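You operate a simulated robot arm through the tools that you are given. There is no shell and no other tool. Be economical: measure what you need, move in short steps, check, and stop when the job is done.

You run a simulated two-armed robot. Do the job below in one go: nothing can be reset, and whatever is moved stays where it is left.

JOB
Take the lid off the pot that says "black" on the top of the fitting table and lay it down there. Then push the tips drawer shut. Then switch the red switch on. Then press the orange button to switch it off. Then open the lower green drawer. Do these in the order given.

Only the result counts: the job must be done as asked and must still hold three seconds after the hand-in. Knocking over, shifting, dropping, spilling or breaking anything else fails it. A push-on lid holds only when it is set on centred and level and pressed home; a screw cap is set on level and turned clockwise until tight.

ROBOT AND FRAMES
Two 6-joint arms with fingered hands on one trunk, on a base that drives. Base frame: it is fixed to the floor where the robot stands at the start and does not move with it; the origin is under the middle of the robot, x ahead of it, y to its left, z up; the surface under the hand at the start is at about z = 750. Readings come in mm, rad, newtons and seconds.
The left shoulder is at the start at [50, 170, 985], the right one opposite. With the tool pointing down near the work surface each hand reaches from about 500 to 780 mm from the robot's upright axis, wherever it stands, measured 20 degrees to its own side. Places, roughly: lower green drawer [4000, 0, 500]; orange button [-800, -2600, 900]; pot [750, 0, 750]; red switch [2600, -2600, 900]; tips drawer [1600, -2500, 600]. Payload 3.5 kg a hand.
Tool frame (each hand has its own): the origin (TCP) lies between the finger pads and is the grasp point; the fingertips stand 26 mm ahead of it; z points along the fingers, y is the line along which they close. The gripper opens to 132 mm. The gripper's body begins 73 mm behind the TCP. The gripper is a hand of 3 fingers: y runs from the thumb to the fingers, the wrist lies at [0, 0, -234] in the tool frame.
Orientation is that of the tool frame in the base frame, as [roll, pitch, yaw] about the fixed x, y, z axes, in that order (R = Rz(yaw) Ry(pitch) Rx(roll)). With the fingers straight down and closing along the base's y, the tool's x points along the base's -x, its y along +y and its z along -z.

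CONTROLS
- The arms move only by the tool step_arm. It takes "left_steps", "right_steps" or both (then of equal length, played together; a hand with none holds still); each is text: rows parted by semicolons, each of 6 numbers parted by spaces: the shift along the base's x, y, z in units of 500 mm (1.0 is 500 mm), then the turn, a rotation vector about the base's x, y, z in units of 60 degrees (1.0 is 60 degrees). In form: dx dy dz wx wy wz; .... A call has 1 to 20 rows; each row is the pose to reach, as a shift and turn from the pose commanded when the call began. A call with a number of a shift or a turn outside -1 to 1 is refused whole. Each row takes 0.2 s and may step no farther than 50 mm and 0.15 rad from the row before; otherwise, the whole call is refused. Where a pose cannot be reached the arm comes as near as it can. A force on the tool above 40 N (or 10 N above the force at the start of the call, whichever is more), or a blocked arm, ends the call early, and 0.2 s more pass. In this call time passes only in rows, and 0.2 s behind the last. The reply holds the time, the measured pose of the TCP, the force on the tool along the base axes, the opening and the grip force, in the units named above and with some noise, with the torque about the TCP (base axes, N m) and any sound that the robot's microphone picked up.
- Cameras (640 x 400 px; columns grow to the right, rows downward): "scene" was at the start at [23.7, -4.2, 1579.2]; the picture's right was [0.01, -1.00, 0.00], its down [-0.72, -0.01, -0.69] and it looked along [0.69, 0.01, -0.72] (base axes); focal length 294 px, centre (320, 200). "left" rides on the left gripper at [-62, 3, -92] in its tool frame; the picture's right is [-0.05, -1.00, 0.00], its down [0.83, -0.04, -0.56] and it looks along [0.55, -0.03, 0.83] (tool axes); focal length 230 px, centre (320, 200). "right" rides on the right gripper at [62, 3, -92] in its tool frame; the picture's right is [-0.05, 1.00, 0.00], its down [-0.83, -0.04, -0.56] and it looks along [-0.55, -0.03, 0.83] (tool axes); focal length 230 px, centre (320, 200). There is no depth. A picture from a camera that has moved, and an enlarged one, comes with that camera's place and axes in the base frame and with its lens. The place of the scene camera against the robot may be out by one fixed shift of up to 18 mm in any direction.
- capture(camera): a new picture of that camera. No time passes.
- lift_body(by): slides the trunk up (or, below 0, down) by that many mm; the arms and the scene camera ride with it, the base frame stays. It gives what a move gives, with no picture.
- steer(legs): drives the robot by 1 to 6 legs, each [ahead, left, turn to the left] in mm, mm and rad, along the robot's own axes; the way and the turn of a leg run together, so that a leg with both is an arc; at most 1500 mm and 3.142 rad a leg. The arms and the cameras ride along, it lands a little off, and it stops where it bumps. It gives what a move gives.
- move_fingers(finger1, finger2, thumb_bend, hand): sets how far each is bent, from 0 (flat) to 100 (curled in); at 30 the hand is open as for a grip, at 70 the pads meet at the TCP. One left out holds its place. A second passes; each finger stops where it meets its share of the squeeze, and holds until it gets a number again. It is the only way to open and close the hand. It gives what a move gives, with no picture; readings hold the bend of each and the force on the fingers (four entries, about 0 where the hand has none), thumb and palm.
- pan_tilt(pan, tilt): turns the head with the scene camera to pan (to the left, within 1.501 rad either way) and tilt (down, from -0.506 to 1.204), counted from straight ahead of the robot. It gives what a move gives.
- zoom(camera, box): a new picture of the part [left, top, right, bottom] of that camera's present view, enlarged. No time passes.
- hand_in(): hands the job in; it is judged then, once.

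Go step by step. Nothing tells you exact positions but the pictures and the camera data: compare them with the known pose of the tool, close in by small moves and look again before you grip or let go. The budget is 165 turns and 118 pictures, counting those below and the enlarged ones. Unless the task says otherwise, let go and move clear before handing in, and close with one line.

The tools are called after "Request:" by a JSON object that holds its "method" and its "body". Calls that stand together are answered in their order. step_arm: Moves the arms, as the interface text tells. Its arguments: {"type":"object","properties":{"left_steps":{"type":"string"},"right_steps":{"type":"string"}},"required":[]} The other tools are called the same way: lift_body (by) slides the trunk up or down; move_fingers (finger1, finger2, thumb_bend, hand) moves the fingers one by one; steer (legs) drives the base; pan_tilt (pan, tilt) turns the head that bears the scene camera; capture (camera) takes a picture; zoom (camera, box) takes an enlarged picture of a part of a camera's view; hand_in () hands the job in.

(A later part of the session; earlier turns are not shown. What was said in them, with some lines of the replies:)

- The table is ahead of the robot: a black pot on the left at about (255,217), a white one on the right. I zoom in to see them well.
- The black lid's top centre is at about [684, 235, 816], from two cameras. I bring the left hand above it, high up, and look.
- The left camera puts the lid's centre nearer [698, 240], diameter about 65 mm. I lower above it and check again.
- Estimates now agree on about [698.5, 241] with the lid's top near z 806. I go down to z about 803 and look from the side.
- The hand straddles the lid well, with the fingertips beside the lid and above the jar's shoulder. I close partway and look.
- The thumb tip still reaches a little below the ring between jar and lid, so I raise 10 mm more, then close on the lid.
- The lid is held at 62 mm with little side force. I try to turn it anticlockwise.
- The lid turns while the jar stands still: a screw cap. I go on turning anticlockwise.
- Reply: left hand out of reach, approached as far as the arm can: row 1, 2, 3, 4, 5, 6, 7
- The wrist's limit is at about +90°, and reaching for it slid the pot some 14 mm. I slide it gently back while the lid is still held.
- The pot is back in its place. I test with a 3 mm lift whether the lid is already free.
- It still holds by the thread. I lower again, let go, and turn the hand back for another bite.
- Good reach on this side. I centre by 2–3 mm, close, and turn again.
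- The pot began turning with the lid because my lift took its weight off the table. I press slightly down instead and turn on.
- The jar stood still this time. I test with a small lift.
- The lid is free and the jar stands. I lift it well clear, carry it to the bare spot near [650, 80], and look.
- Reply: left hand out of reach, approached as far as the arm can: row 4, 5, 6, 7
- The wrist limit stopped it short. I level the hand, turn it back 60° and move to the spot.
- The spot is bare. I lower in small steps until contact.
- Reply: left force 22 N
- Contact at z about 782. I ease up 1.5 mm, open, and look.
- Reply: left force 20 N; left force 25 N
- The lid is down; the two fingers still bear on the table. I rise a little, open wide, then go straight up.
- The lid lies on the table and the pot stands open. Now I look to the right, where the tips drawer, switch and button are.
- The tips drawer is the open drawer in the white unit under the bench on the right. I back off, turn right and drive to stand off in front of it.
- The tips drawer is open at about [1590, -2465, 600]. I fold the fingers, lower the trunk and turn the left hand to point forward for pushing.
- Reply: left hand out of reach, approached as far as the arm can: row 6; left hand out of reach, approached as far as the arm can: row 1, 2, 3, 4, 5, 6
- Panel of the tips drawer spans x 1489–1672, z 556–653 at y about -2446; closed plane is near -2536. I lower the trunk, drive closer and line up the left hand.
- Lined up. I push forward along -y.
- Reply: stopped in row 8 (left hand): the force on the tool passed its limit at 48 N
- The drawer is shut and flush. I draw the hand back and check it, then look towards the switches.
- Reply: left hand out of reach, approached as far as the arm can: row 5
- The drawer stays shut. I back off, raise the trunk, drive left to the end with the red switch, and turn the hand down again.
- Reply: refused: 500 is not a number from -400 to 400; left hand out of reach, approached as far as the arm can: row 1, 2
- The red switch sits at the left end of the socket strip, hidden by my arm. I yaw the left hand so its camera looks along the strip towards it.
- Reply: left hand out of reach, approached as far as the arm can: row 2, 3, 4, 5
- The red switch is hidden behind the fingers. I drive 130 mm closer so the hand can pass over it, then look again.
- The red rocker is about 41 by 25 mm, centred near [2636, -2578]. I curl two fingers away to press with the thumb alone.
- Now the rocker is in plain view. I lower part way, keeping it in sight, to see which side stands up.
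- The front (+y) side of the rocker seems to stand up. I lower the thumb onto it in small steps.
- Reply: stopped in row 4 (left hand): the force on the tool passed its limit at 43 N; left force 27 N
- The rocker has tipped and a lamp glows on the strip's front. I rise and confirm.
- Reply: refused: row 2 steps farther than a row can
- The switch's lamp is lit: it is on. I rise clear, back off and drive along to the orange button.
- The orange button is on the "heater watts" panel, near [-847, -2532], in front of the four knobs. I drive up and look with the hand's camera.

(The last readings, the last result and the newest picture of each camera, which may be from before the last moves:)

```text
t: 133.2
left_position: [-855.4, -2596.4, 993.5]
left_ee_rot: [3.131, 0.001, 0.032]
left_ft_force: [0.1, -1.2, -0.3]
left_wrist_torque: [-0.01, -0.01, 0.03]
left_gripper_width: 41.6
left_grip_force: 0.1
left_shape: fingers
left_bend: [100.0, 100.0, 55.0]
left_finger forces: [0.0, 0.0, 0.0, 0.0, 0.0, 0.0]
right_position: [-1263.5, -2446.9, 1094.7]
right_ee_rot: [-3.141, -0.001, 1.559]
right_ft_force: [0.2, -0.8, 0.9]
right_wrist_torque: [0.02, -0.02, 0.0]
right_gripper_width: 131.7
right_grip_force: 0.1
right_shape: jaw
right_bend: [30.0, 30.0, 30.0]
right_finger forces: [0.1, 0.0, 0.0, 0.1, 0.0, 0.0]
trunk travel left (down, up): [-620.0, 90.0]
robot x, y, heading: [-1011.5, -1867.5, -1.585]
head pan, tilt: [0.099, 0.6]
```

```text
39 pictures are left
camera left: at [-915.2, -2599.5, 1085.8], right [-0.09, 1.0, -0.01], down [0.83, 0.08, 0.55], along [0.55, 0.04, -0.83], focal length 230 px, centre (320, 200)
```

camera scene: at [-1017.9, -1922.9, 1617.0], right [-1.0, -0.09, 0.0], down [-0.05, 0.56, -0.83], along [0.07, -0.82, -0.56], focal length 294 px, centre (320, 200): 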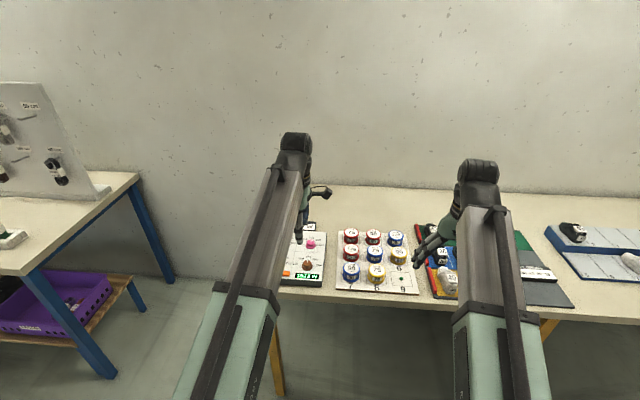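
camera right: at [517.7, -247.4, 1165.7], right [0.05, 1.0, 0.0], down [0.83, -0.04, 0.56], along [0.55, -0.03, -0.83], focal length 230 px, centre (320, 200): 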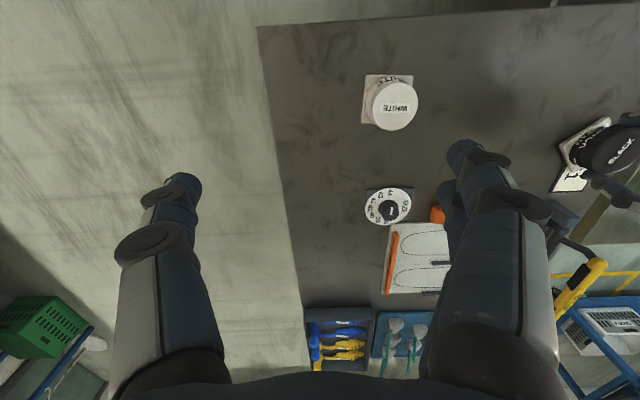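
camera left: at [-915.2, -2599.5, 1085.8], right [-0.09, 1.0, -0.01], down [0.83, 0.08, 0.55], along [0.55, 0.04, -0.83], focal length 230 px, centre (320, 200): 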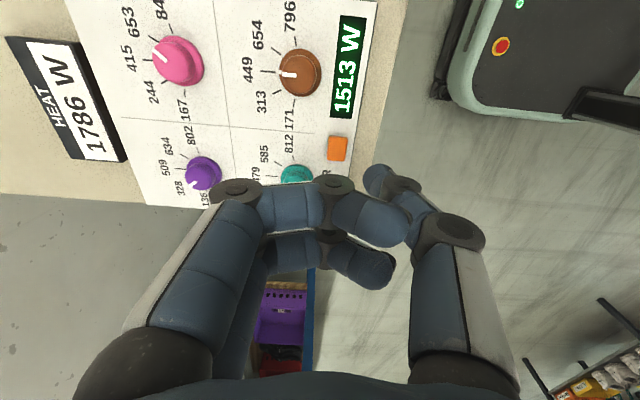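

Request:
{"method": "step_arm", "body": {"left_steps": "0.023 -0.01 -0.05 0 0 0;0.046 -0.022 -0.11 0 0 0"}}

Request:
{"method": "capture", "body": {"camera": "left"}}

Request:
{"method": "zoom", "body": {"camera": "scene", "box": [260, 220, 340, 300]}}

```text
t: 133.8
left_position: [-832.1, -2606.2, 939.3]
left_ee_rot: [3.131, 0.002, 0.034]
left_ft_force: [0.3, -0.5, -0.4]
left_wrist_torque: [-0.03, -0.01, -0.02]
left_gripper_width: 41.9
left_grip_force: 0.1
left_shape: fingers
left_bend: [100.0, 100.0, 55.0]
left_finger forces: [0.0, 0.0, 0.0, 0.0, 0.0, 0.0]
right_position: [-1264.0, -2445.7, 1094.9]
right_ee_rot: [3.141, 0.001, 1.56]
right_ft_force: [-0.9, 0.0, -0.7]
right_wrist_torque: [0.03, -0.04, 0.02]
right_gripper_width: 132.0
right_grip_force: 0.2
right_shape: jaw
right_bend: [30.0, 30.0, 30.0]
right_finger forces: [0.0, 0.0, 0.0, 0.1, 0.1, 0.0]
trunk travel left (down, up): [-620.0, 90.0]
robot x, y, heading: [-1010.2, -1868.8, -1.58]
head pan, tilt: [0.099, 0.6]
```

```text
38 pictures are left
camera left: at [-892.6, -2610.1, 1030.7], right [-0.09, 1.0, -0.01], down [0.83, 0.08, 0.55], along [0.55, 0.04, -0.83], focal length 230 px, centre (320, 200)
```

left: 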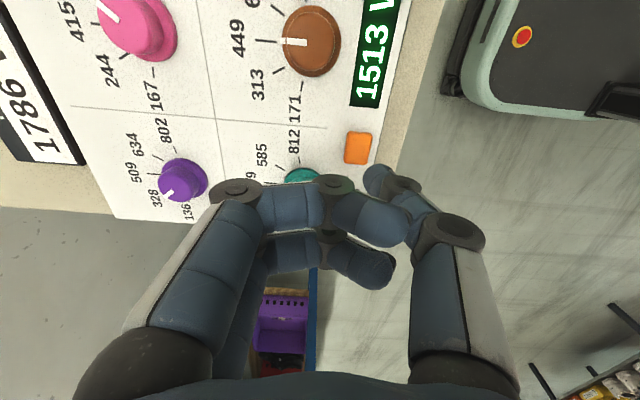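

```text
5.00 times, centred on (300, 260) of scene
camera zoom: at [-1017.6, -1923.0, 1617.0], right [-1.0, -0.09, 0.0], down [-0.05, 0.56, -0.82], along [0.07, -0.82, -0.57], focal length 1472 px, centre (420, -100)
```

zoom: 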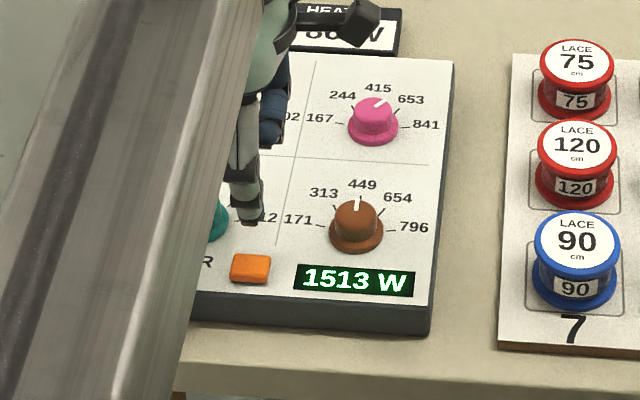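

The button is at about [-831, -2577, 861], right beneath the thumb. I lower onto it.

Request:
{"method": "step_arm", "body": {"left_steps": "0 0 -0.04 0 0 0;0 0 -0.07 0 0 0"}}

Request:
{"method": "capture", "body": {"camera": "left"}}

Request:
{"method": "zoom", "body": {"camera": "scene", "box": [260, 220, 340, 300]}}

```text
t: 134.4
left_position: [-832.6, -2607.3, 904.2]
left_ee_rot: [3.131, 0.001, 0.033]
left_ft_force: [0.1, -0.4, -0.4]
left_wrist_torque: [-0.03, 0.02, -0.03]
left_gripper_width: 42.0
left_grip_force: 0.1
left_shape: fingers
left_bend: [100.0, 100.0, 55.0]
left_finger forces: [0.0, 0.0, 0.0, 0.0, 0.1, 0.0]
right_position: [-1264.4, -2446.5, 1094.8]
right_ee_rot: [-3.141, 0.0, 1.56]
right_ft_force: [1.1, -0.1, 0.3]
right_wrist_torque: [-0.02, -0.03, -0.02]
right_gripper_width: 131.9
right_grip_force: 0.1
right_shape: jaw
right_bend: [30.0, 30.0, 30.0]
right_finger forces: [0.0, 0.0, 0.0, 0.0, 0.1, 0.1]
trunk travel left (down, up): [-620.0, 90.0]
robot x, y, heading: [-1010.5, -1871.9, -1.581]
head pan, tilt: [0.099, 0.6]
```

```text
36 pictures are left
camera left: at [-892.8, -2609.6, 996.2], right [-0.09, 1.0, -0.01], down [0.83, 0.08, 0.55], along [0.55, 0.04, -0.83], focal length 230 px, centre (320, 200)
```

left: 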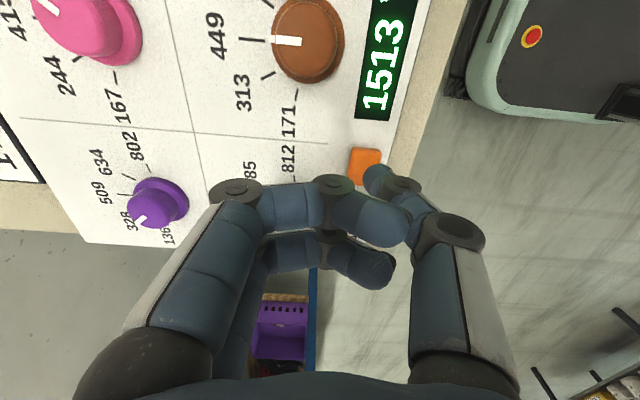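

```text
5.00 times, centred on (300, 260) of scene
camera zoom: at [-1017.7, -1922.8, 1617.0], right [-1.0, -0.09, 0.0], down [-0.05, 0.56, -0.83], along [0.07, -0.82, -0.56], focal length 1472 px, centre (420, -100)
```

zoom: 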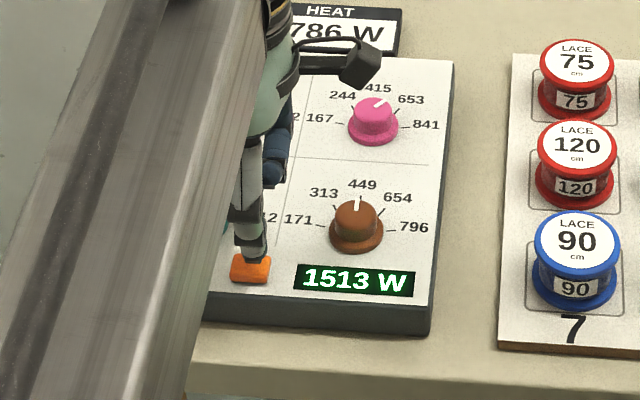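

Request:
{"method": "step_arm", "body": {"left_steps": "0 0.006 -0.01 0 0 0;0 0.006 -0.018 0 0 0;0 0.006 -0.026 0 0 0;0 0.006 -0.034 0 0 0"}}

Request:
{"method": "zoom", "body": {"camera": "scene", "box": [260, 220, 340, 300]}}

```text
t: 135.4
left_position: [-832.5, -2602.8, 888.5]
left_ee_rot: [3.132, 0.002, 0.032]
left_ft_force: [-0.6, 0.3, 1.4]
left_wrist_torque: [0.12, 0.05, 0.02]
left_gripper_width: 41.7
left_grip_force: 0.6
left_shape: fingers
left_bend: [100.0, 100.0, 55.0]
left_finger forces: [0.0, 0.1, 0.0, 0.0, 1.9, 0.0]
right_position: [-1265.6, -2445.8, 1094.1]
right_ee_rot: [-3.14, 0.0, 1.56]
right_ft_force: [-0.1, -0.6, 0.1]
right_wrist_torque: [-0.02, 0.03, -0.01]
right_gripper_width: 132.1
right_grip_force: 0.0
right_shape: jaw
right_bend: [30.0, 30.0, 30.0]
right_finger forces: [0.1, 0.1, 0.1, 0.1, 0.0, 0.0]
trunk travel left (down, up): [-620.0, 90.0]
robot x, y, heading: [-1010.2, -1866.8, -1.58]
head pan, tilt: [0.099, 0.6]
heard: click
```

```text
5.00 times, centred on (300, 260) of scene
camera zoom: at [-1017.7, -1922.6, 1617.0], right [-1.0, -0.09, 0.0], down [-0.05, 0.56, -0.83], along [0.07, -0.82, -0.56], focal length 1472 px, centre (420, -100)
```

zoom: 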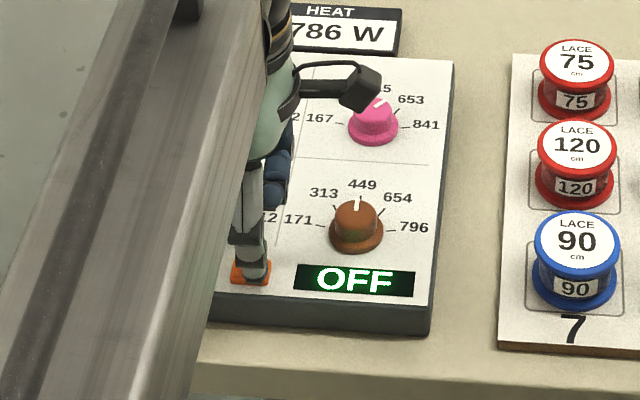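

A click, and the display reads OFF. I rise straight up and back away.

Request:
{"method": "step_arm", "body": {"left_steps": "0 0 0.05 0 0 0;0 0 0.14 0 0 0;0 0 0.23 0 0 0;0 0 0.32 0 0 0;0 0.07 0.38 0 0 0;0 0.15 0.42 0 0 0"}}

Request:
{"method": "zoom", "body": {"camera": "scene", "box": [260, 220, 340, 300]}}

Request:
{"method": "steer", "body": {"legs": [[-600, 0, 0], [0, 0, 1.58], [1500, 0, 0], [1500, 0, 0]]}}

Request:
{"method": "pan_tilt", "body": {"pan": 0.7, "tilt": 0.4}}

Request:
{"method": "capture", "body": {"camera": "scene"}}

```text
t: 136.8
left_position: [-832.2, -2527.6, 1100.7]
left_ee_rot: [3.132, 0.003, 0.036]
left_ft_force: [0.0, -0.9, 0.2]
left_wrist_torque: [-0.03, 0.03, -0.01]
left_gripper_width: 41.7
left_grip_force: 0.1
left_shape: fingers
left_bend: [100.0, 100.0, 55.0]
left_finger forces: [0.0, 0.0, 0.0, 0.0, 0.0, 0.1]
right_position: [-1264.7, -2447.2, 1093.8]
right_ee_rot: [3.141, 0.0, 1.56]
right_ft_force: [0.7, 0.9, -0.1]
right_wrist_torque: [0.0, 0.0, 0.0]
right_gripper_width: 131.8
right_grip_force: 0.1
right_shape: jaw
right_bend: [30.0, 30.0, 30.0]
right_finger forces: [0.0, 0.1, 0.1, 0.0, 0.0, 0.1]
trunk travel left (down, up): [-620.0, 90.0]
robot x, y, heading: [-1010.6, -1870.6, -1.585]
head pan, tilt: [0.099, 0.6]
```

```text
5.00 times, centred on (300, 260) of scene
camera zoom: at [-1017.7, -1922.3, 1617.0], right [-1.0, -0.09, 0.0], down [-0.05, 0.56, -0.83], along [0.07, -0.82, -0.56], focal length 1472 px, centre (420, -100)
```

zoom: 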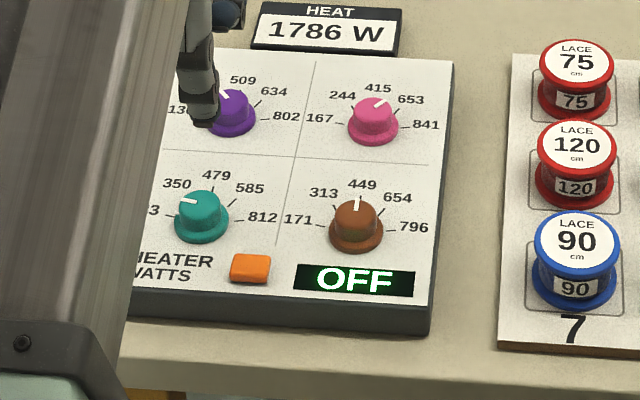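

```text
t: 158.1
left_position: [2667.3, -1157.7, 1099.2]
left_ee_rot: [3.132, 0.003, 1.595]
left_ft_force: [-0.3, -0.1, 0.6]
left_wrist_torque: [0.03, -0.01, 0.03]
left_gripper_width: 41.5
left_grip_force: 0.0
left_shape: fingers
left_bend: [100.0, 100.0, 55.0]
left_finger forces: [0.0, 0.0, 0.0, 0.0, 0.0, 0.0]
right_position: [2581.4, -1588.3, 1095.8]
right_ee_rot: [3.141, 0.0, 3.12]
right_ft_force: [0.2, 0.3, 0.3]
right_wrist_torque: [-0.02, -0.03, 0.02]
right_gripper_width: 131.8
right_grip_force: 0.1
right_shape: jaw
right_bend: [30.0, 30.0, 30.0]
right_finger forces: [0.0, 0.0, 0.1, 0.1, 0.1, 0.1]
trunk travel left (down, up): [-620.0, 90.0]
robot x, y, heading: [2004.7, -1326.4, -0.021]
head pan, tilt: [0.099, 0.6]
```

```text
t: 159.1
left_position: [2668.2, -1157.6, 1100.3]
left_ee_rot: [3.129, 0.0, 1.59]
left_ft_force: [0.4, 0.2, 0.2]
left_wrist_torque: [-0.01, -0.01, -0.01]
left_gripper_width: 41.6
left_grip_force: 0.1
left_shape: fingers
left_bend: [100.0, 100.0, 55.0]
left_finger forces: [0.0, 0.0, 0.0, 0.0, 0.1, 0.0]
right_position: [2581.4, -1589.0, 1094.0]
right_ee_rot: [-3.141, 0.0, 3.119]
right_ft_force: [0.8, 0.4, -0.5]
right_wrist_torque: [-0.05, -0.03, 0.0]
right_gripper_width: 131.8
right_grip_force: 0.0
right_shape: jaw
right_bend: [30.0, 30.0, 30.0]
right_finger forces: [0.0, 0.0, 0.0, 0.0, 0.1, 0.0]
trunk travel left (down, up): [-620.0, 90.0]
robot x, y, heading: [2006.8, -1322.2, -0.02]
head pan, tilt: [0.7, 0.4]
```

```text
32 pictures are left
camera scene: at [2022.9, -1273.1, 1635.2], right [0.63, -0.78, 0.0], down [-0.3, -0.24, -0.92], along [0.72, 0.58, -0.39], focal length 294 px, centre (320, 200)
```

scene: 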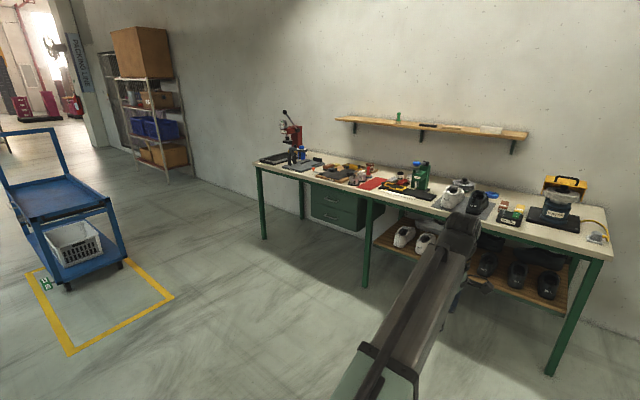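

The green drawers hang under the far bench. I zoom in on them.

Request:
{"method": "zoom", "body": {"camera": "scene", "box": [250, 160, 420, 280]}}

```text
3.33 times, centred on (335, 220) of scene
camera zoom: at [2022.9, -1273.1, 1635.2], right [0.63, -0.78, 0.0], down [-0.3, -0.24, -0.92], along [0.72, 0.58, -0.39], focal length 982 px, centre (270, 133)
```

zoom: 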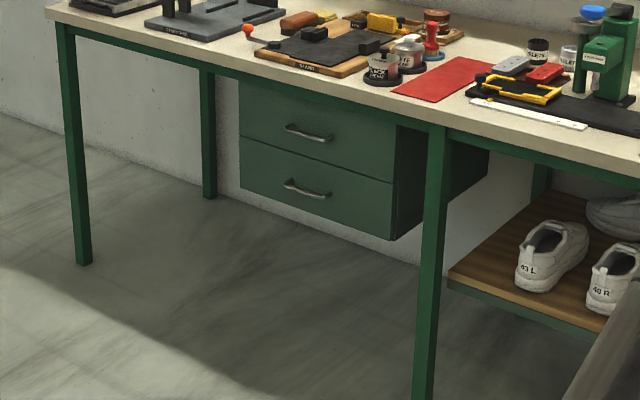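

I square up, lower the trunk, drive to a stand-off, and pitch the left hand forward with its fingers above and thumb below, for the bar handle.

Request:
{"method": "steer", "body": {"legs": [[0, 0, 0.02], [0, 1270, 0], [850, 0, 0]]}}

Request:
{"method": "lift_body", "body": {"by": -400}}

Request:
{"method": "move_fingers", "body": {"hand": "left", "finger1": 40, "finger2": 40, "thumb_bend": 40}}

Request:
{"method": "step_arm", "body": {"left_steps": "0.02 0 0 0 -0.125 0;0.04 0 0 0 -0.25 0;0.06 0 0 0 -0.375 0;0.08 0 0 0 -0.5 0;0.1 0 0 0 -0.625 0;0.12 0 0 0 -0.75 0"}}

Request:
{"method": "step_arm", "body": {"left_steps": "0.02 0 -0.01 0 -0.125 0;0.04 0 -0.02 0 -0.25 0;0.06 0 -0.04 0 -0.375 0;0.08 0 -0.06 0 -0.5 0;0.1 0 -0.08 0 -0.625 0;0.12 0 -0.1 0 -0.75 0"}}

Request:
{"method": "pan_tilt", "body": {"pan": 0, "tilt": 0.7}}

Request:
{"method": "capture", "body": {"camera": "scene"}}

Request:
{"method": "capture", "body": {"camera": "left"}}

```text
t: 170.0
left_position: [3525.5, 124.6, 1098.7]
left_ee_rot: [3.132, 0.003, 1.611]
left_ft_force: [0.2, 0.1, -0.1]
left_wrist_torque: [0.0, 0.04, 0.01]
left_gripper_width: 42.0
left_grip_force: 0.0
left_shape: fingers
left_bend: [100.0, 100.0, 55.0]
left_finger forces: [0.0, 0.1, 0.0, 0.0, 0.0, 0.0]
right_position: [3446.2, -308.2, 1094.0]
right_ee_rot: [3.142, 0.001, 3.135]
right_ft_force: [0.4, -0.4, -1.0]
right_wrist_torque: [0.02, 0.01, -0.01]
right_gripper_width: 131.9
right_grip_force: 0.0
right_shape: jaw
right_bend: [30.0, 30.0, 30.0]
right_finger forces: [0.0, 0.0, 0.0, 0.0, 0.1, 0.0]
trunk travel left (down, up): [-620.0, 90.0]
robot x, y, heading: [2868.5, -53.7, -0.01]
head pan, tilt: [0.7, 0.4]
```

```text
t: 173.8
left_position: [3524.2, 124.1, 698.8]
left_ee_rot: [3.132, 0.003, 1.61]
left_ft_force: [0.5, 0.5, 0.2]
left_wrist_torque: [0.05, 0.03, 0.01]
left_gripper_width: 41.6
left_grip_force: 0.0
left_shape: fingers
left_bend: [100.0, 100.0, 55.0]
left_finger forces: [0.0, 0.0, 0.1, 0.1, 0.1, 0.1]
right_position: [3447.0, -307.8, 694.2]
right_ee_rot: [3.142, 0.0, 3.133]
right_ft_force: [0.1, -0.1, -0.4]
right_wrist_torque: [0.0, 0.0, -0.03]
right_gripper_width: 132.1
right_grip_force: 0.1
right_shape: jaw
right_bend: [30.0, 30.0, 30.0]
right_finger forces: [0.0, 0.0, 0.1, 0.1, 0.1, 0.1]
trunk travel left (down, up): [-220.0, 490.0]
robot x, y, heading: [2866.6, -53.1, -0.007]
head pan, tilt: [0.7, 0.4]
```

```text
t: 174.8
left_position: [3526.4, 125.1, 698.7]
left_ee_rot: [3.132, 0.0, 1.61]
left_ft_force: [0.8, 0.8, -0.8]
left_wrist_torque: [0.03, 0.0, 0.0]
left_gripper_width: 100.9
left_grip_force: 0.0
left_shape: fingers
left_bend: [40.0, 40.0, 40.0]
left_finger forces: [0.1, 0.0, 0.1, 0.0, 0.0, 0.1]
right_position: [3446.1, -309.2, 694.4]
right_ee_rot: [3.141, 0.0, 3.135]
right_ft_force: [0.8, 0.2, 0.1]
right_wrist_torque: [0.03, -0.01, 0.03]
right_gripper_width: 132.0
right_grip_force: 0.1
right_shape: jaw
right_bend: [30.0, 30.0, 30.0]
right_finger forces: [0.0, 0.1, 0.0, 0.0, 0.1, 0.0]
trunk travel left (down, up): [-220.0, 490.0]
robot x, y, heading: [2868.1, -57.6, -0.005]
head pan, tilt: [0.7, 0.4]
```

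```text
t: 176.2
left_position: [3585.8, 124.7, 699.7]
left_ee_rot: [2.341, 0.03, 1.596]
left_ft_force: [1.4, 0.1, 0.3]
left_wrist_torque: [-0.01, 0.03, 0.02]
left_gripper_width: 101.3
left_grip_force: 0.0
left_shape: fingers
left_bend: [40.0, 40.0, 40.0]
left_finger forces: [0.0, 0.0, 0.1, 0.0, 0.1, 0.1]
right_position: [3446.1, -308.0, 694.5]
right_ee_rot: [-3.14, -0.001, 3.134]
right_ft_force: [0.4, -0.2, 0.1]
right_wrist_torque: [0.0, -0.05, -0.01]
right_gripper_width: 131.8
right_grip_force: 0.0
right_shape: jaw
right_bend: [30.0, 30.0, 30.0]
right_finger forces: [0.1, 0.0, 0.1, 0.1, 0.0, 0.1]
trunk travel left (down, up): [-220.0, 490.0]
robot x, y, heading: [2869.0, -53.0, -0.006]
head pan, tilt: [0.7, 0.4]
```

```text
t: 177.7
left_position: [3645.0, 124.5, 648.2]
left_ee_rot: [1.559, 0.039, 1.569]
left_ft_force: [-0.9, -0.5, 0.3]
left_wrist_torque: [0.02, 0.01, 0.0]
left_gripper_width: 101.6
left_grip_force: 0.1
left_shape: fingers
left_bend: [40.0, 40.0, 40.0]
left_finger forces: [0.0, 0.1, 0.0, 0.1, 0.1, 0.1]
left hand out of reach, approached as far as the arm can: row 5
right_position: [3445.3, -307.3, 694.4]
right_ee_rot: [-3.141, 0.0, 3.135]
right_ft_force: [-0.3, 0.1, 0.2]
right_wrist_torque: [-0.02, -0.02, 0.02]
right_gripper_width: 131.8
right_grip_force: 0.1
right_shape: jaw
right_bend: [30.0, 30.0, 30.0]
right_finger forces: [0.1, 0.0, 0.0, 0.0, 0.0, 0.1]
trunk travel left (down, up): [-220.0, 490.0]
robot x, y, heading: [2869.9, -53.3, -0.003]
head pan, tilt: [0.7, 0.4]
```

```text
t: 178.7
left_position: [3644.2, 124.1, 648.8]
left_ee_rot: [1.562, 0.039, 1.569]
left_ft_force: [0.6, -0.2, 0.5]
left_wrist_torque: [-0.01, 0.0, -0.01]
left_gripper_width: 101.3
left_grip_force: 0.2
left_shape: fingers
left_bend: [40.0, 40.0, 40.0]
left_finger forces: [0.0, 0.1, 0.0, 0.0, 0.0, 0.1]
right_position: [3446.6, -309.6, 694.8]
right_ee_rot: [-3.141, 0.0, 3.135]
right_ft_force: [0.0, 0.4, -0.3]
right_wrist_torque: [0.04, -0.01, 0.0]
right_gripper_width: 131.7
right_grip_force: 0.2
right_shape: jaw
right_bend: [30.0, 30.0, 30.0]
right_finger forces: [0.0, 0.0, 0.1, 0.1, 0.0, 0.1]
trunk travel left (down, up): [-220.0, 490.0]
robot x, y, heading: [2869.1, -58.9, -0.003]
head pan, tilt: [0.0, 0.7]
```

```text
30 pictures are left
camera scene: at [2896.2, -61.5, 1208.4], right [-0.01, -1.0, 0.0], down [-0.64, 0.0, -0.77], along [0.77, 0.0, -0.64], focal length 294 px, centre (320, 200)
```

scene: 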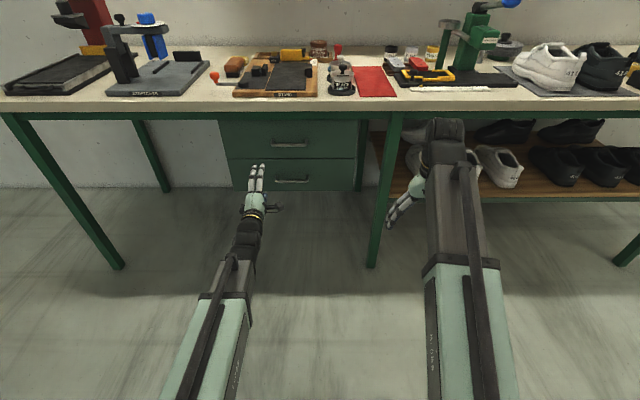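

```text
29 pictures are left
camera left: at [3553.2, 64.2, 652.9], right [0.01, -0.09, -1.0], down [-0.55, 0.83, -0.08], along [0.83, 0.55, -0.04], focal length 230 px, centre (320, 200)
```

left: 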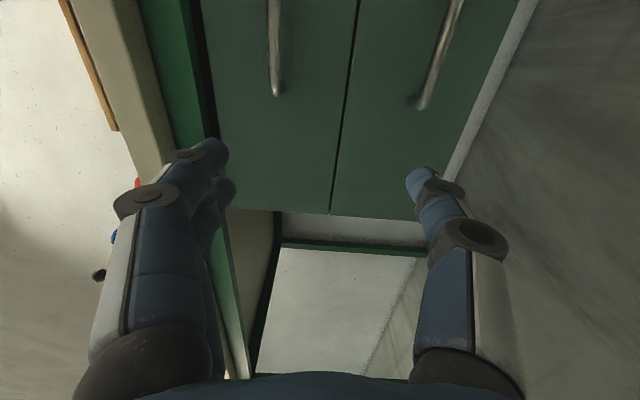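

The hand is well oriented. The lower handle is near x 3850, y 50, z 520; I lower the trunk, shift right and creep ahead, then look again.

Request:
{"method": "lift_body", "body": {"by": -120}}

Request:
{"method": "steer", "body": {"legs": [[90, -74, 0]]}}

Request:
{"method": "capture", "body": {"camera": "left"}}

Request:
{"method": "zoom", "body": {"camera": "scene", "box": [230, 90, 390, 200]}}

```text
t: 180.2
left_position: [3645.1, 124.8, 528.8]
left_ee_rot: [1.56, 0.037, 1.57]
left_ft_force: [-0.7, 0.4, -1.0]
left_wrist_torque: [0.02, -0.01, 0.01]
left_gripper_width: 101.5
left_grip_force: 0.0
left_shape: fingers
left_bend: [40.0, 40.0, 40.0]
left_finger forces: [0.1, 0.1, 0.0, 0.1, 0.0, 0.1]
right_position: [3446.7, -305.9, 573.5]
right_ee_rot: [-3.141, 0.0, 3.135]
right_ft_force: [1.1, -0.8, -0.1]
right_wrist_torque: [-0.01, 0.0, -0.03]
right_gripper_width: 131.7
right_grip_force: 0.2
right_shape: jaw
right_bend: [30.0, 30.0, 30.0]
right_finger forces: [0.0, 0.0, 0.1, 0.0, 0.1, 0.1]
trunk travel left (down, up): [-100.0, 610.0]
robot x, y, heading: [2869.2, -54.7, -0.007]
head pan, tilt: [0.0, 0.7]
```

```text
t: 181.4
left_position: [3735.5, 47.9, 530.0]
left_ee_rot: [1.561, 0.038, 1.568]
left_ft_force: [-0.3, 0.2, 0.6]
left_wrist_torque: [-0.04, -0.02, 0.03]
left_gripper_width: 101.2
left_grip_force: 0.1
left_shape: fingers
left_bend: [40.0, 40.0, 40.0]
left_finger forces: [0.0, 0.0, 0.0, 0.0, 0.0, 0.0]
right_position: [3536.9, -382.7, 574.7]
right_ee_rot: [3.141, 0.001, 3.136]
right_ft_force: [-0.3, 0.2, 0.6]
right_wrist_torque: [0.0, 0.03, 0.03]
right_gripper_width: 132.1
right_grip_force: 0.0
right_shape: jaw
right_bend: [30.0, 30.0, 30.0]
right_finger forces: [0.0, 0.0, 0.1, 0.1, 0.1, 0.0]
trunk travel left (down, up): [-100.0, 610.0]
robot x, y, heading: [2954.8, -129.8, -0.009]
head pan, tilt: [0.0, 0.7]
```

```text
28 pictures are left
camera left: at [3643.6, -11.5, 532.6], right [0.01, -0.09, -1.0], down [-0.55, 0.83, -0.08], along [0.83, 0.55, -0.04], focal length 230 px, centre (320, 200)
```

left: 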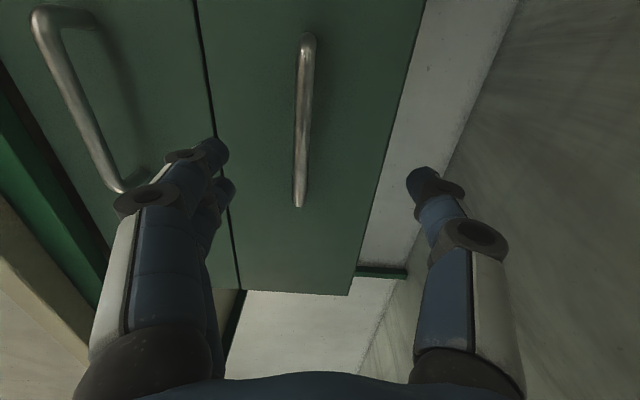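

```text
3.64 times, centred on (310, 145) of scene
camera zoom: at [2986.5, -136.9, 1088.4], right [-0.01, -1.0, 0.0], down [-0.64, 0.0, -0.76], along [0.76, -0.01, -0.64], focal length 1071 px, centre (356, 400)
```

zoom: 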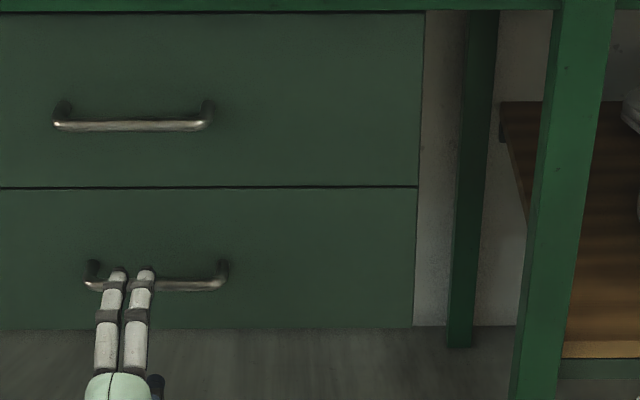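

The lower bar is near x 3825, z 542, y from -15 to 115. I raise 12 mm and move in so it lies between fingers and thumb.

Request:
{"method": "step_arm", "body": {"left_steps": "0.04 0 0.024 0 0 0;0.09 0 0.024 0 0 0;0.13 0 0.024 0 0 0"}}

Request:
{"method": "capture", "body": {"camera": "left"}}

Request:
{"method": "zoom", "body": {"camera": "scene", "box": [230, 90, 390, 200]}}

```text
t: 182.2
left_position: [3799.9, 48.6, 539.9]
left_ee_rot: [1.559, 0.038, 1.57]
left_ft_force: [-0.7, 0.4, 0.1]
left_wrist_torque: [-0.04, 0.03, 0.0]
left_gripper_width: 101.3
left_grip_force: 0.0
left_shape: fingers
left_bend: [40.0, 40.0, 40.0]
left_finger forces: [0.1, 0.0, 0.0, 0.0, 0.0, 0.0]
right_position: [3537.1, -384.1, 573.9]
right_ee_rot: [-3.14, 0.0, 3.135]
right_ft_force: [0.8, -0.1, 0.9]
right_wrist_torque: [0.01, -0.01, 0.0]
right_gripper_width: 131.7
right_grip_force: 0.1
right_shape: jaw
right_bend: [30.0, 30.0, 30.0]
right_finger forces: [0.0, 0.0, 0.1, 0.1, 0.1, 0.1]
trunk travel left (down, up): [-100.0, 610.0]
robot x, y, heading: [2957.2, -130.7, -0.008]
head pan, tilt: [0.0, 0.7]
```

```text
26 pictures are left
camera left: at [3708.5, -11.8, 544.6], right [0.01, -0.09, -1.0], down [-0.55, 0.83, -0.08], along [0.83, 0.55, -0.04], focal length 230 px, centre (320, 200)
```

left: 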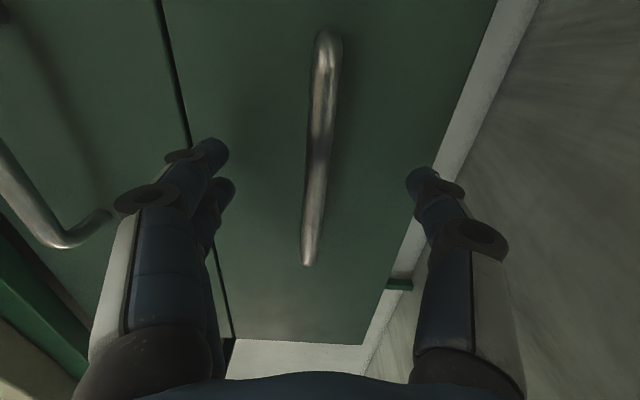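

```text
3.64 times, centred on (310, 145) of scene
camera zoom: at [2986.5, -136.9, 1088.4], right [-0.01, -1.0, 0.0], down [-0.64, 0.0, -0.76], along [0.76, -0.01, -0.64], focal length 1071 px, centre (356, 400)
```

zoom: 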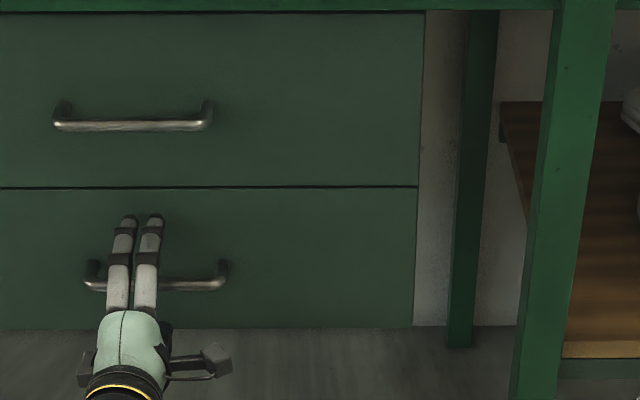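

The bar is at x 3813, z 543. I go 9 mm further and close on it.

Request:
{"method": "step_arm", "body": {"left_steps": "0.018 0 0.005 0 0 0"}}

Request:
{"method": "move_fingers", "body": {"hand": "left", "finger1": 74, "finger2": 74, "thumb_bend": 74}}

Request:
{"method": "capture", "body": {"camera": "left"}}

```text
t: 182.7
left_position: [3809.8, 48.1, 543.5]
left_ee_rot: [1.559, 0.039, 1.567]
left_ft_force: [0.4, 0.0, 0.0]
left_wrist_torque: [0.01, -0.01, 0.0]
left_gripper_width: 101.5
left_grip_force: 0.1
left_shape: fingers
left_bend: [40.0, 40.0, 40.0]
left_finger forces: [0.0, 0.1, 0.0, 0.1, 0.0, 0.0]
right_position: [3536.2, -383.9, 574.7]
right_ee_rot: [3.141, 0.001, 3.134]
right_ft_force: [0.0, -0.3, 0.2]
right_wrist_torque: [-0.01, -0.04, 0.0]
right_gripper_width: 131.8
right_grip_force: 0.1
right_shape: jaw
right_bend: [30.0, 30.0, 30.0]
right_finger forces: [0.0, 0.0, 0.1, 0.1, 0.0, 0.0]
trunk travel left (down, up): [-100.0, 610.0]
robot x, y, heading: [2960.5, -132.3, -0.006]
head pan, tilt: [0.0, 0.7]
```

```text
t: 183.7
left_position: [3809.9, 48.6, 542.6]
left_ee_rot: [1.562, 0.038, 1.57]
left_ft_force: [0.3, -0.6, -1.0]
left_wrist_torque: [0.01, 0.0, 0.01]
left_gripper_width: 0.0
left_grip_force: 1.7
left_shape: fingers
left_bend: [73.0, 73.0, 72.0]
left_finger forces: [0.0, 0.1, 0.1, 0.1, 3.9, 0.0]
right_position: [3536.6, -384.7, 574.0]
right_ee_rot: [-3.141, -0.001, 3.135]
right_ft_force: [0.7, 0.2, 0.3]
right_wrist_torque: [0.02, 0.05, 0.0]
right_gripper_width: 132.0
right_grip_force: 0.0
right_shape: jaw
right_bend: [30.0, 30.0, 30.0]
right_finger forces: [0.1, 0.0, 0.0, 0.1, 0.0, 0.0]
trunk travel left (down, up): [-100.0, 610.0]
robot x, y, heading: [2958.5, -132.3, -0.006]
head pan, tilt: [0.0, 0.7]
```

```text
24 pictures are left
camera left: at [3717.6, -11.8, 547.0], right [0.01, -0.09, -1.0], down [-0.55, 0.83, -0.08], along [0.83, 0.55, -0.04], focal length 230 px, centre (320, 200)
```

left: 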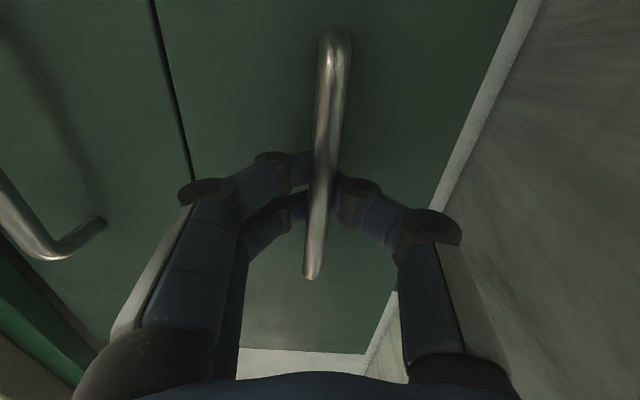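

The fingers meet behind the bar, hooking it. I pull back gently.

Request:
{"method": "step_arm", "body": {"left_steps": "-0.03 0 0 0 0 0;-0.06 0 0 0 0 0;-0.1 0 0 0 0 0;-0.14 0 0 0 0 0"}}

Request:
{"method": "capture", "body": {"camera": "scene"}}

```text
t: 184.7
left_position: [3738.7, 48.4, 545.7]
left_ee_rot: [1.561, 0.04, 1.569]
left_ft_force: [0.2, 0.0, -0.8]
left_wrist_torque: [0.03, 0.03, 0.03]
left_gripper_width: 0.1
left_grip_force: 0.2
left_shape: fingers
left_bend: [73.0, 73.0, 73.0]
left_finger forces: [0.0, 0.0, 0.1, 0.0, 0.0, 0.0]
right_position: [3536.4, -385.0, 576.3]
right_ee_rot: [3.14, -0.001, 3.136]
right_ft_force: [0.2, 0.5, 0.3]
right_wrist_torque: [0.0, 0.01, -0.04]
right_gripper_width: 132.0
right_grip_force: 0.1
right_shape: jaw
right_bend: [30.0, 30.0, 30.0]
right_finger forces: [0.0, 0.0, 0.1, 0.0, 0.0, 0.1]
trunk travel left (down, up): [-100.0, 610.0]
robot x, y, heading: [2961.1, -134.3, -0.01]
head pan, tilt: [0.0, 0.7]
```

```text
23 pictures are left
camera scene: at [2986.5, -136.9, 1088.4], right [-0.01, -1.0, 0.0], down [-0.64, 0.0, -0.76], along [0.76, -0.01, -0.64], focal length 294 px, centre (320, 200)
```

scene: 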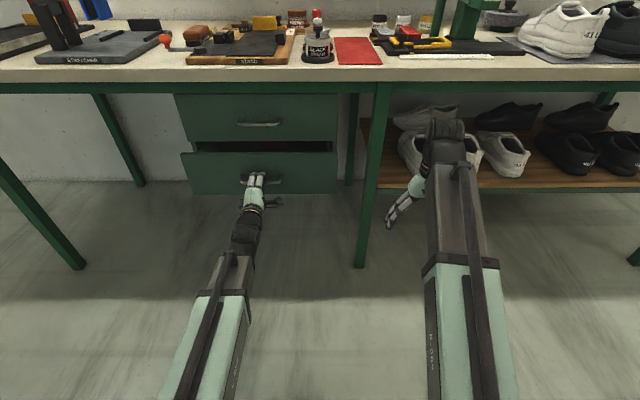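

It opens. I pull on by driving the base back.

Request:
{"method": "steer", "body": {"legs": [[-150, 0, 0]]}}

Request:
{"method": "capture", "body": {"camera": "scene"}}

Request:
{"method": "capture", "body": {"camera": "left"}}

```text
t: 186.0
left_position: [3589.0, 49.5, 543.3]
left_ee_rot: [1.56, 0.039, 1.567]
left_ft_force: [-0.2, -0.5, -0.6]
left_wrist_torque: [0.01, 0.03, 0.01]
left_gripper_width: 0.0
left_grip_force: 0.0
left_shape: fingers
left_bend: [73.0, 73.0, 73.0]
left_finger forces: [0.0, 0.0, 0.0, 0.0, 0.0, 0.0]
right_position: [3385.2, -383.3, 573.8]
right_ee_rot: [-3.141, -0.002, 3.135]
right_ft_force: [0.4, -0.4, 0.7]
right_wrist_torque: [-0.04, 0.0, 0.0]
right_gripper_width: 131.7
right_grip_force: 0.0
right_shape: jaw
right_bend: [30.0, 30.0, 30.0]
right_finger forces: [0.0, 0.1, 0.0, 0.1, 0.1, 0.0]
trunk travel left (down, up): [-100.0, 610.0]
robot x, y, heading: [2808.0, -132.0, -0.007]
head pan, tilt: [0.0, 0.7]
```

```text
22 pictures are left
camera scene: at [2836.2, -135.9, 1088.4], right [-0.01, -1.0, 0.0], down [-0.64, 0.0, -0.76], along [0.76, -0.01, -0.64], focal length 294 px, centre (320, 200)
```

scene: 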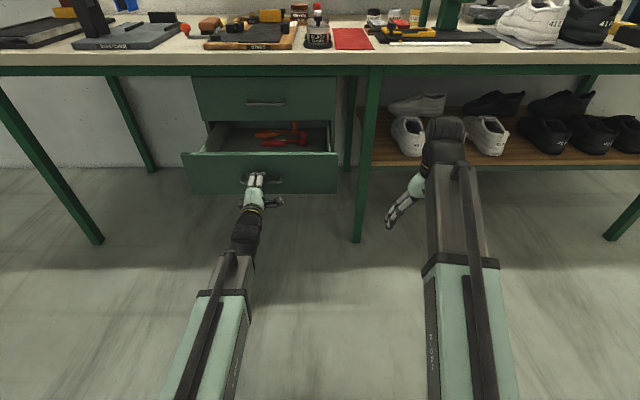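

```text
21 pictures are left
camera left: at [3497.2, -10.5, 547.9], right [0.01, -0.09, -1.0], down [-0.55, 0.83, -0.08], along [0.83, 0.55, -0.04], focal length 230 px, centre (320, 200)
```

left: 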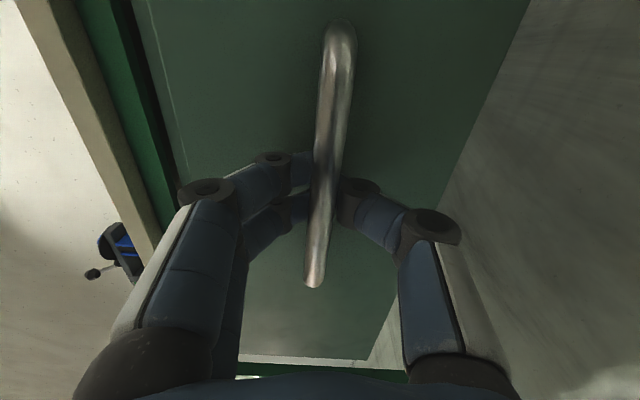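

The drawer is open over 200 mm. I pull a little more with the arm, watching the force.

Request:
{"method": "step_arm", "body": {"left_steps": "-0.03 0 0 0 0 0;-0.06 0 0 0 0 0;-0.09 0 0 0 0 0"}}

```text
t: 186.8
left_position: [3543.8, 49.1, 545.1]
left_ee_rot: [1.56, 0.039, 1.567]
left_ft_force: [0.3, -0.2, 0.4]
left_wrist_torque: [0.0, 0.03, 0.02]
left_gripper_width: 0.0
left_grip_force: 0.1
left_shape: fingers
left_bend: [73.0, 73.0, 73.0]
left_finger forces: [0.0, 0.0, 0.1, 0.0, 0.0, 0.0]
right_position: [3386.8, -382.9, 574.9]
right_ee_rot: [3.142, 0.0, 3.134]
right_ft_force: [-0.1, 1.0, 0.2]
right_wrist_torque: [-0.01, -0.02, 0.01]
right_gripper_width: 131.8
right_grip_force: 0.1
right_shape: jaw
right_bend: [30.0, 30.0, 30.0]
right_finger forces: [0.0, 0.0, 0.0, 0.0, 0.0, 0.1]
trunk travel left (down, up): [-100.0, 610.0]
robot x, y, heading: [2806.3, -132.0, -0.01]
head pan, tilt: [0.0, 0.7]
```

Open enough, with no resistance met. I open the fingers and drive back clear.

Request:
{"method": "move_fingers", "body": {"hand": "left", "finger1": 38, "finger2": 38, "thumb_bend": 38}}

Request:
{"method": "steer", "body": {"legs": [[-300, 0, 0]]}}

Request:
{"method": "capture", "body": {"camera": "scene"}}

```text
t: 187.8
left_position: [3543.1, 50.0, 543.9]
left_ee_rot: [1.56, 0.039, 1.568]
left_ft_force: [-0.5, -0.5, 0.1]
left_wrist_torque: [0.02, 0.03, 0.02]
left_gripper_width: 107.8
left_grip_force: 0.1
left_shape: fingers
left_bend: [38.0, 38.0, 38.0]
left_finger forces: [0.0, 0.0, 0.0, 0.0, 0.1, 0.0]
right_position: [3385.3, -382.4, 574.8]
right_ee_rot: [3.141, 0.0, 3.135]
right_ft_force: [-0.9, -0.2, -0.2]
right_wrist_torque: [0.01, -0.01, 0.0]
right_gripper_width: 131.6
right_grip_force: 0.1
right_shape: jaw
right_bend: [30.0, 30.0, 30.0]
right_finger forces: [0.1, 0.0, 0.1, 0.0, 0.1, 0.0]
trunk travel left (down, up): [-100.0, 610.0]
robot x, y, heading: [2808.8, -130.1, -0.009]
head pan, tilt: [0.0, 0.7]
```

```text
t: 189.9
left_position: [3241.6, 49.5, 544.1]
left_ee_rot: [1.561, 0.038, 1.566]
left_ft_force: [-0.3, -0.5, -0.2]
left_wrist_torque: [-0.02, 0.01, 0.03]
left_gripper_width: 107.6
left_grip_force: 0.1
left_shape: fingers
left_bend: [38.0, 38.0, 38.0]
left_finger forces: [0.1, 0.0, 0.0, 0.0, 0.0, 0.0]
right_position: [3082.0, -382.4, 574.7]
right_ee_rot: [-3.141, 0.0, 3.132]
right_ft_force: [0.1, 0.1, -0.6]
right_wrist_torque: [0.01, 0.03, -0.01]
right_gripper_width: 131.8
right_grip_force: 0.0
right_shape: jaw
right_bend: [30.0, 30.0, 30.0]
right_finger forces: [0.1, 0.1, 0.1, 0.1, 0.1, 0.1]
trunk travel left (down, up): [-100.0, 610.0]
robot x, y, heading: [2505.2, -128.5, -0.016]
head pan, tilt: [0.0, 0.7]
```

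```text
20 pictures are left
camera scene: at [2532.6, -133.4, 1088.4], right [-0.01, -1.0, 0.0], down [-0.64, 0.01, -0.76], along [0.76, -0.01, -0.64], focal length 294 px, centre (320, 200)
```

scene: 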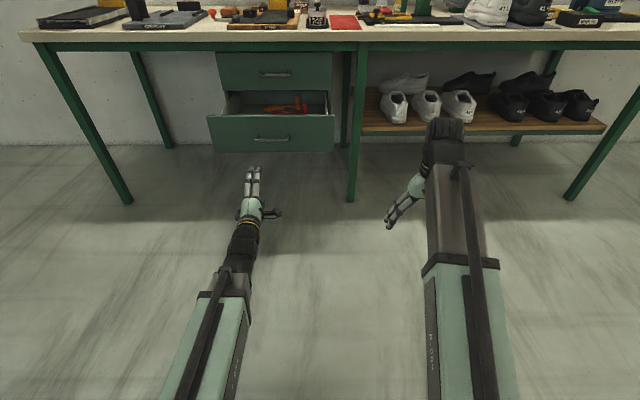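

The lower green drawer stays open. I check the red switch's lamp from here before handing in.

Request:
{"method": "pan_tilt", "body": {"pan": -1.45, "tilt": 0.1}}

Request:
{"method": "zoom", "body": {"camera": "scene", "box": [260, 150, 400, 240]}}

```text
t: 191.4
left_position: [3240.8, 50.9, 543.9]
left_ee_rot: [1.56, 0.039, 1.566]
left_ft_force: [-0.6, 0.2, -0.8]
left_wrist_torque: [0.0, 0.0, -0.01]
left_gripper_width: 107.4
left_grip_force: 0.2
left_shape: fingers
left_bend: [38.0, 38.0, 38.0]
left_finger forces: [0.0, 0.1, 0.0, 0.0, 0.1, 0.0]
right_position: [3081.3, -382.6, 574.0]
right_ee_rot: [3.14, 0.002, 3.131]
right_ft_force: [-0.1, 0.1, 0.1]
right_wrist_torque: [-0.01, -0.03, 0.02]
right_gripper_width: 131.8
right_grip_force: 0.1
right_shape: jaw
right_bend: [30.0, 30.0, 30.0]
right_finger forces: [0.1, 0.1, 0.1, 0.0, 0.0, 0.0]
trunk travel left (down, up): [-100.0, 610.0]
robot x, y, heading: [2500.4, -128.8, -0.013]
head pan, tilt: [-1.45, 0.099]
```

```text
4.44 times, centred on (330, 195) of scene
camera zoom: at [2457.8, -224.0, 1143.1], right [-0.99, -0.11, 0.0], down [-0.01, 0.1, -0.99], along [0.11, -0.99, -0.1], focal length 1309 px, centre (276, 222)
```

zoom: 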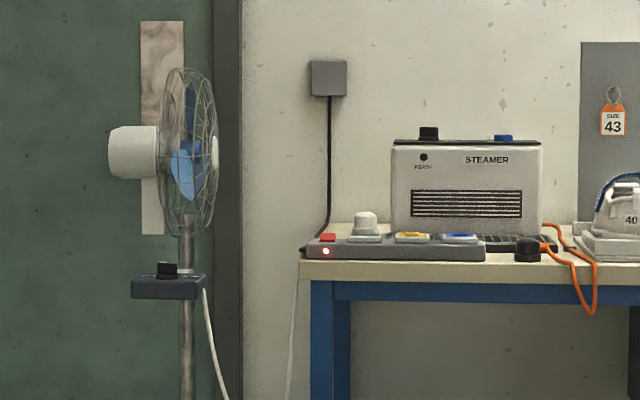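

The switch lamp is lit and the lower green drawer is open. The earlier steps also checked out when I did them: lid on the table, tips drawer shut, orange button's display at OFF. I hand in.

Request:
{"method": "hand_in", "body": {}}

```text
The job is handed in.
```

All five steps were done in the order given and the job is handed in. While I unscrewed the lid, the pot slid about 14 mm and turned on the spot; I slid it back, but it is still turned.
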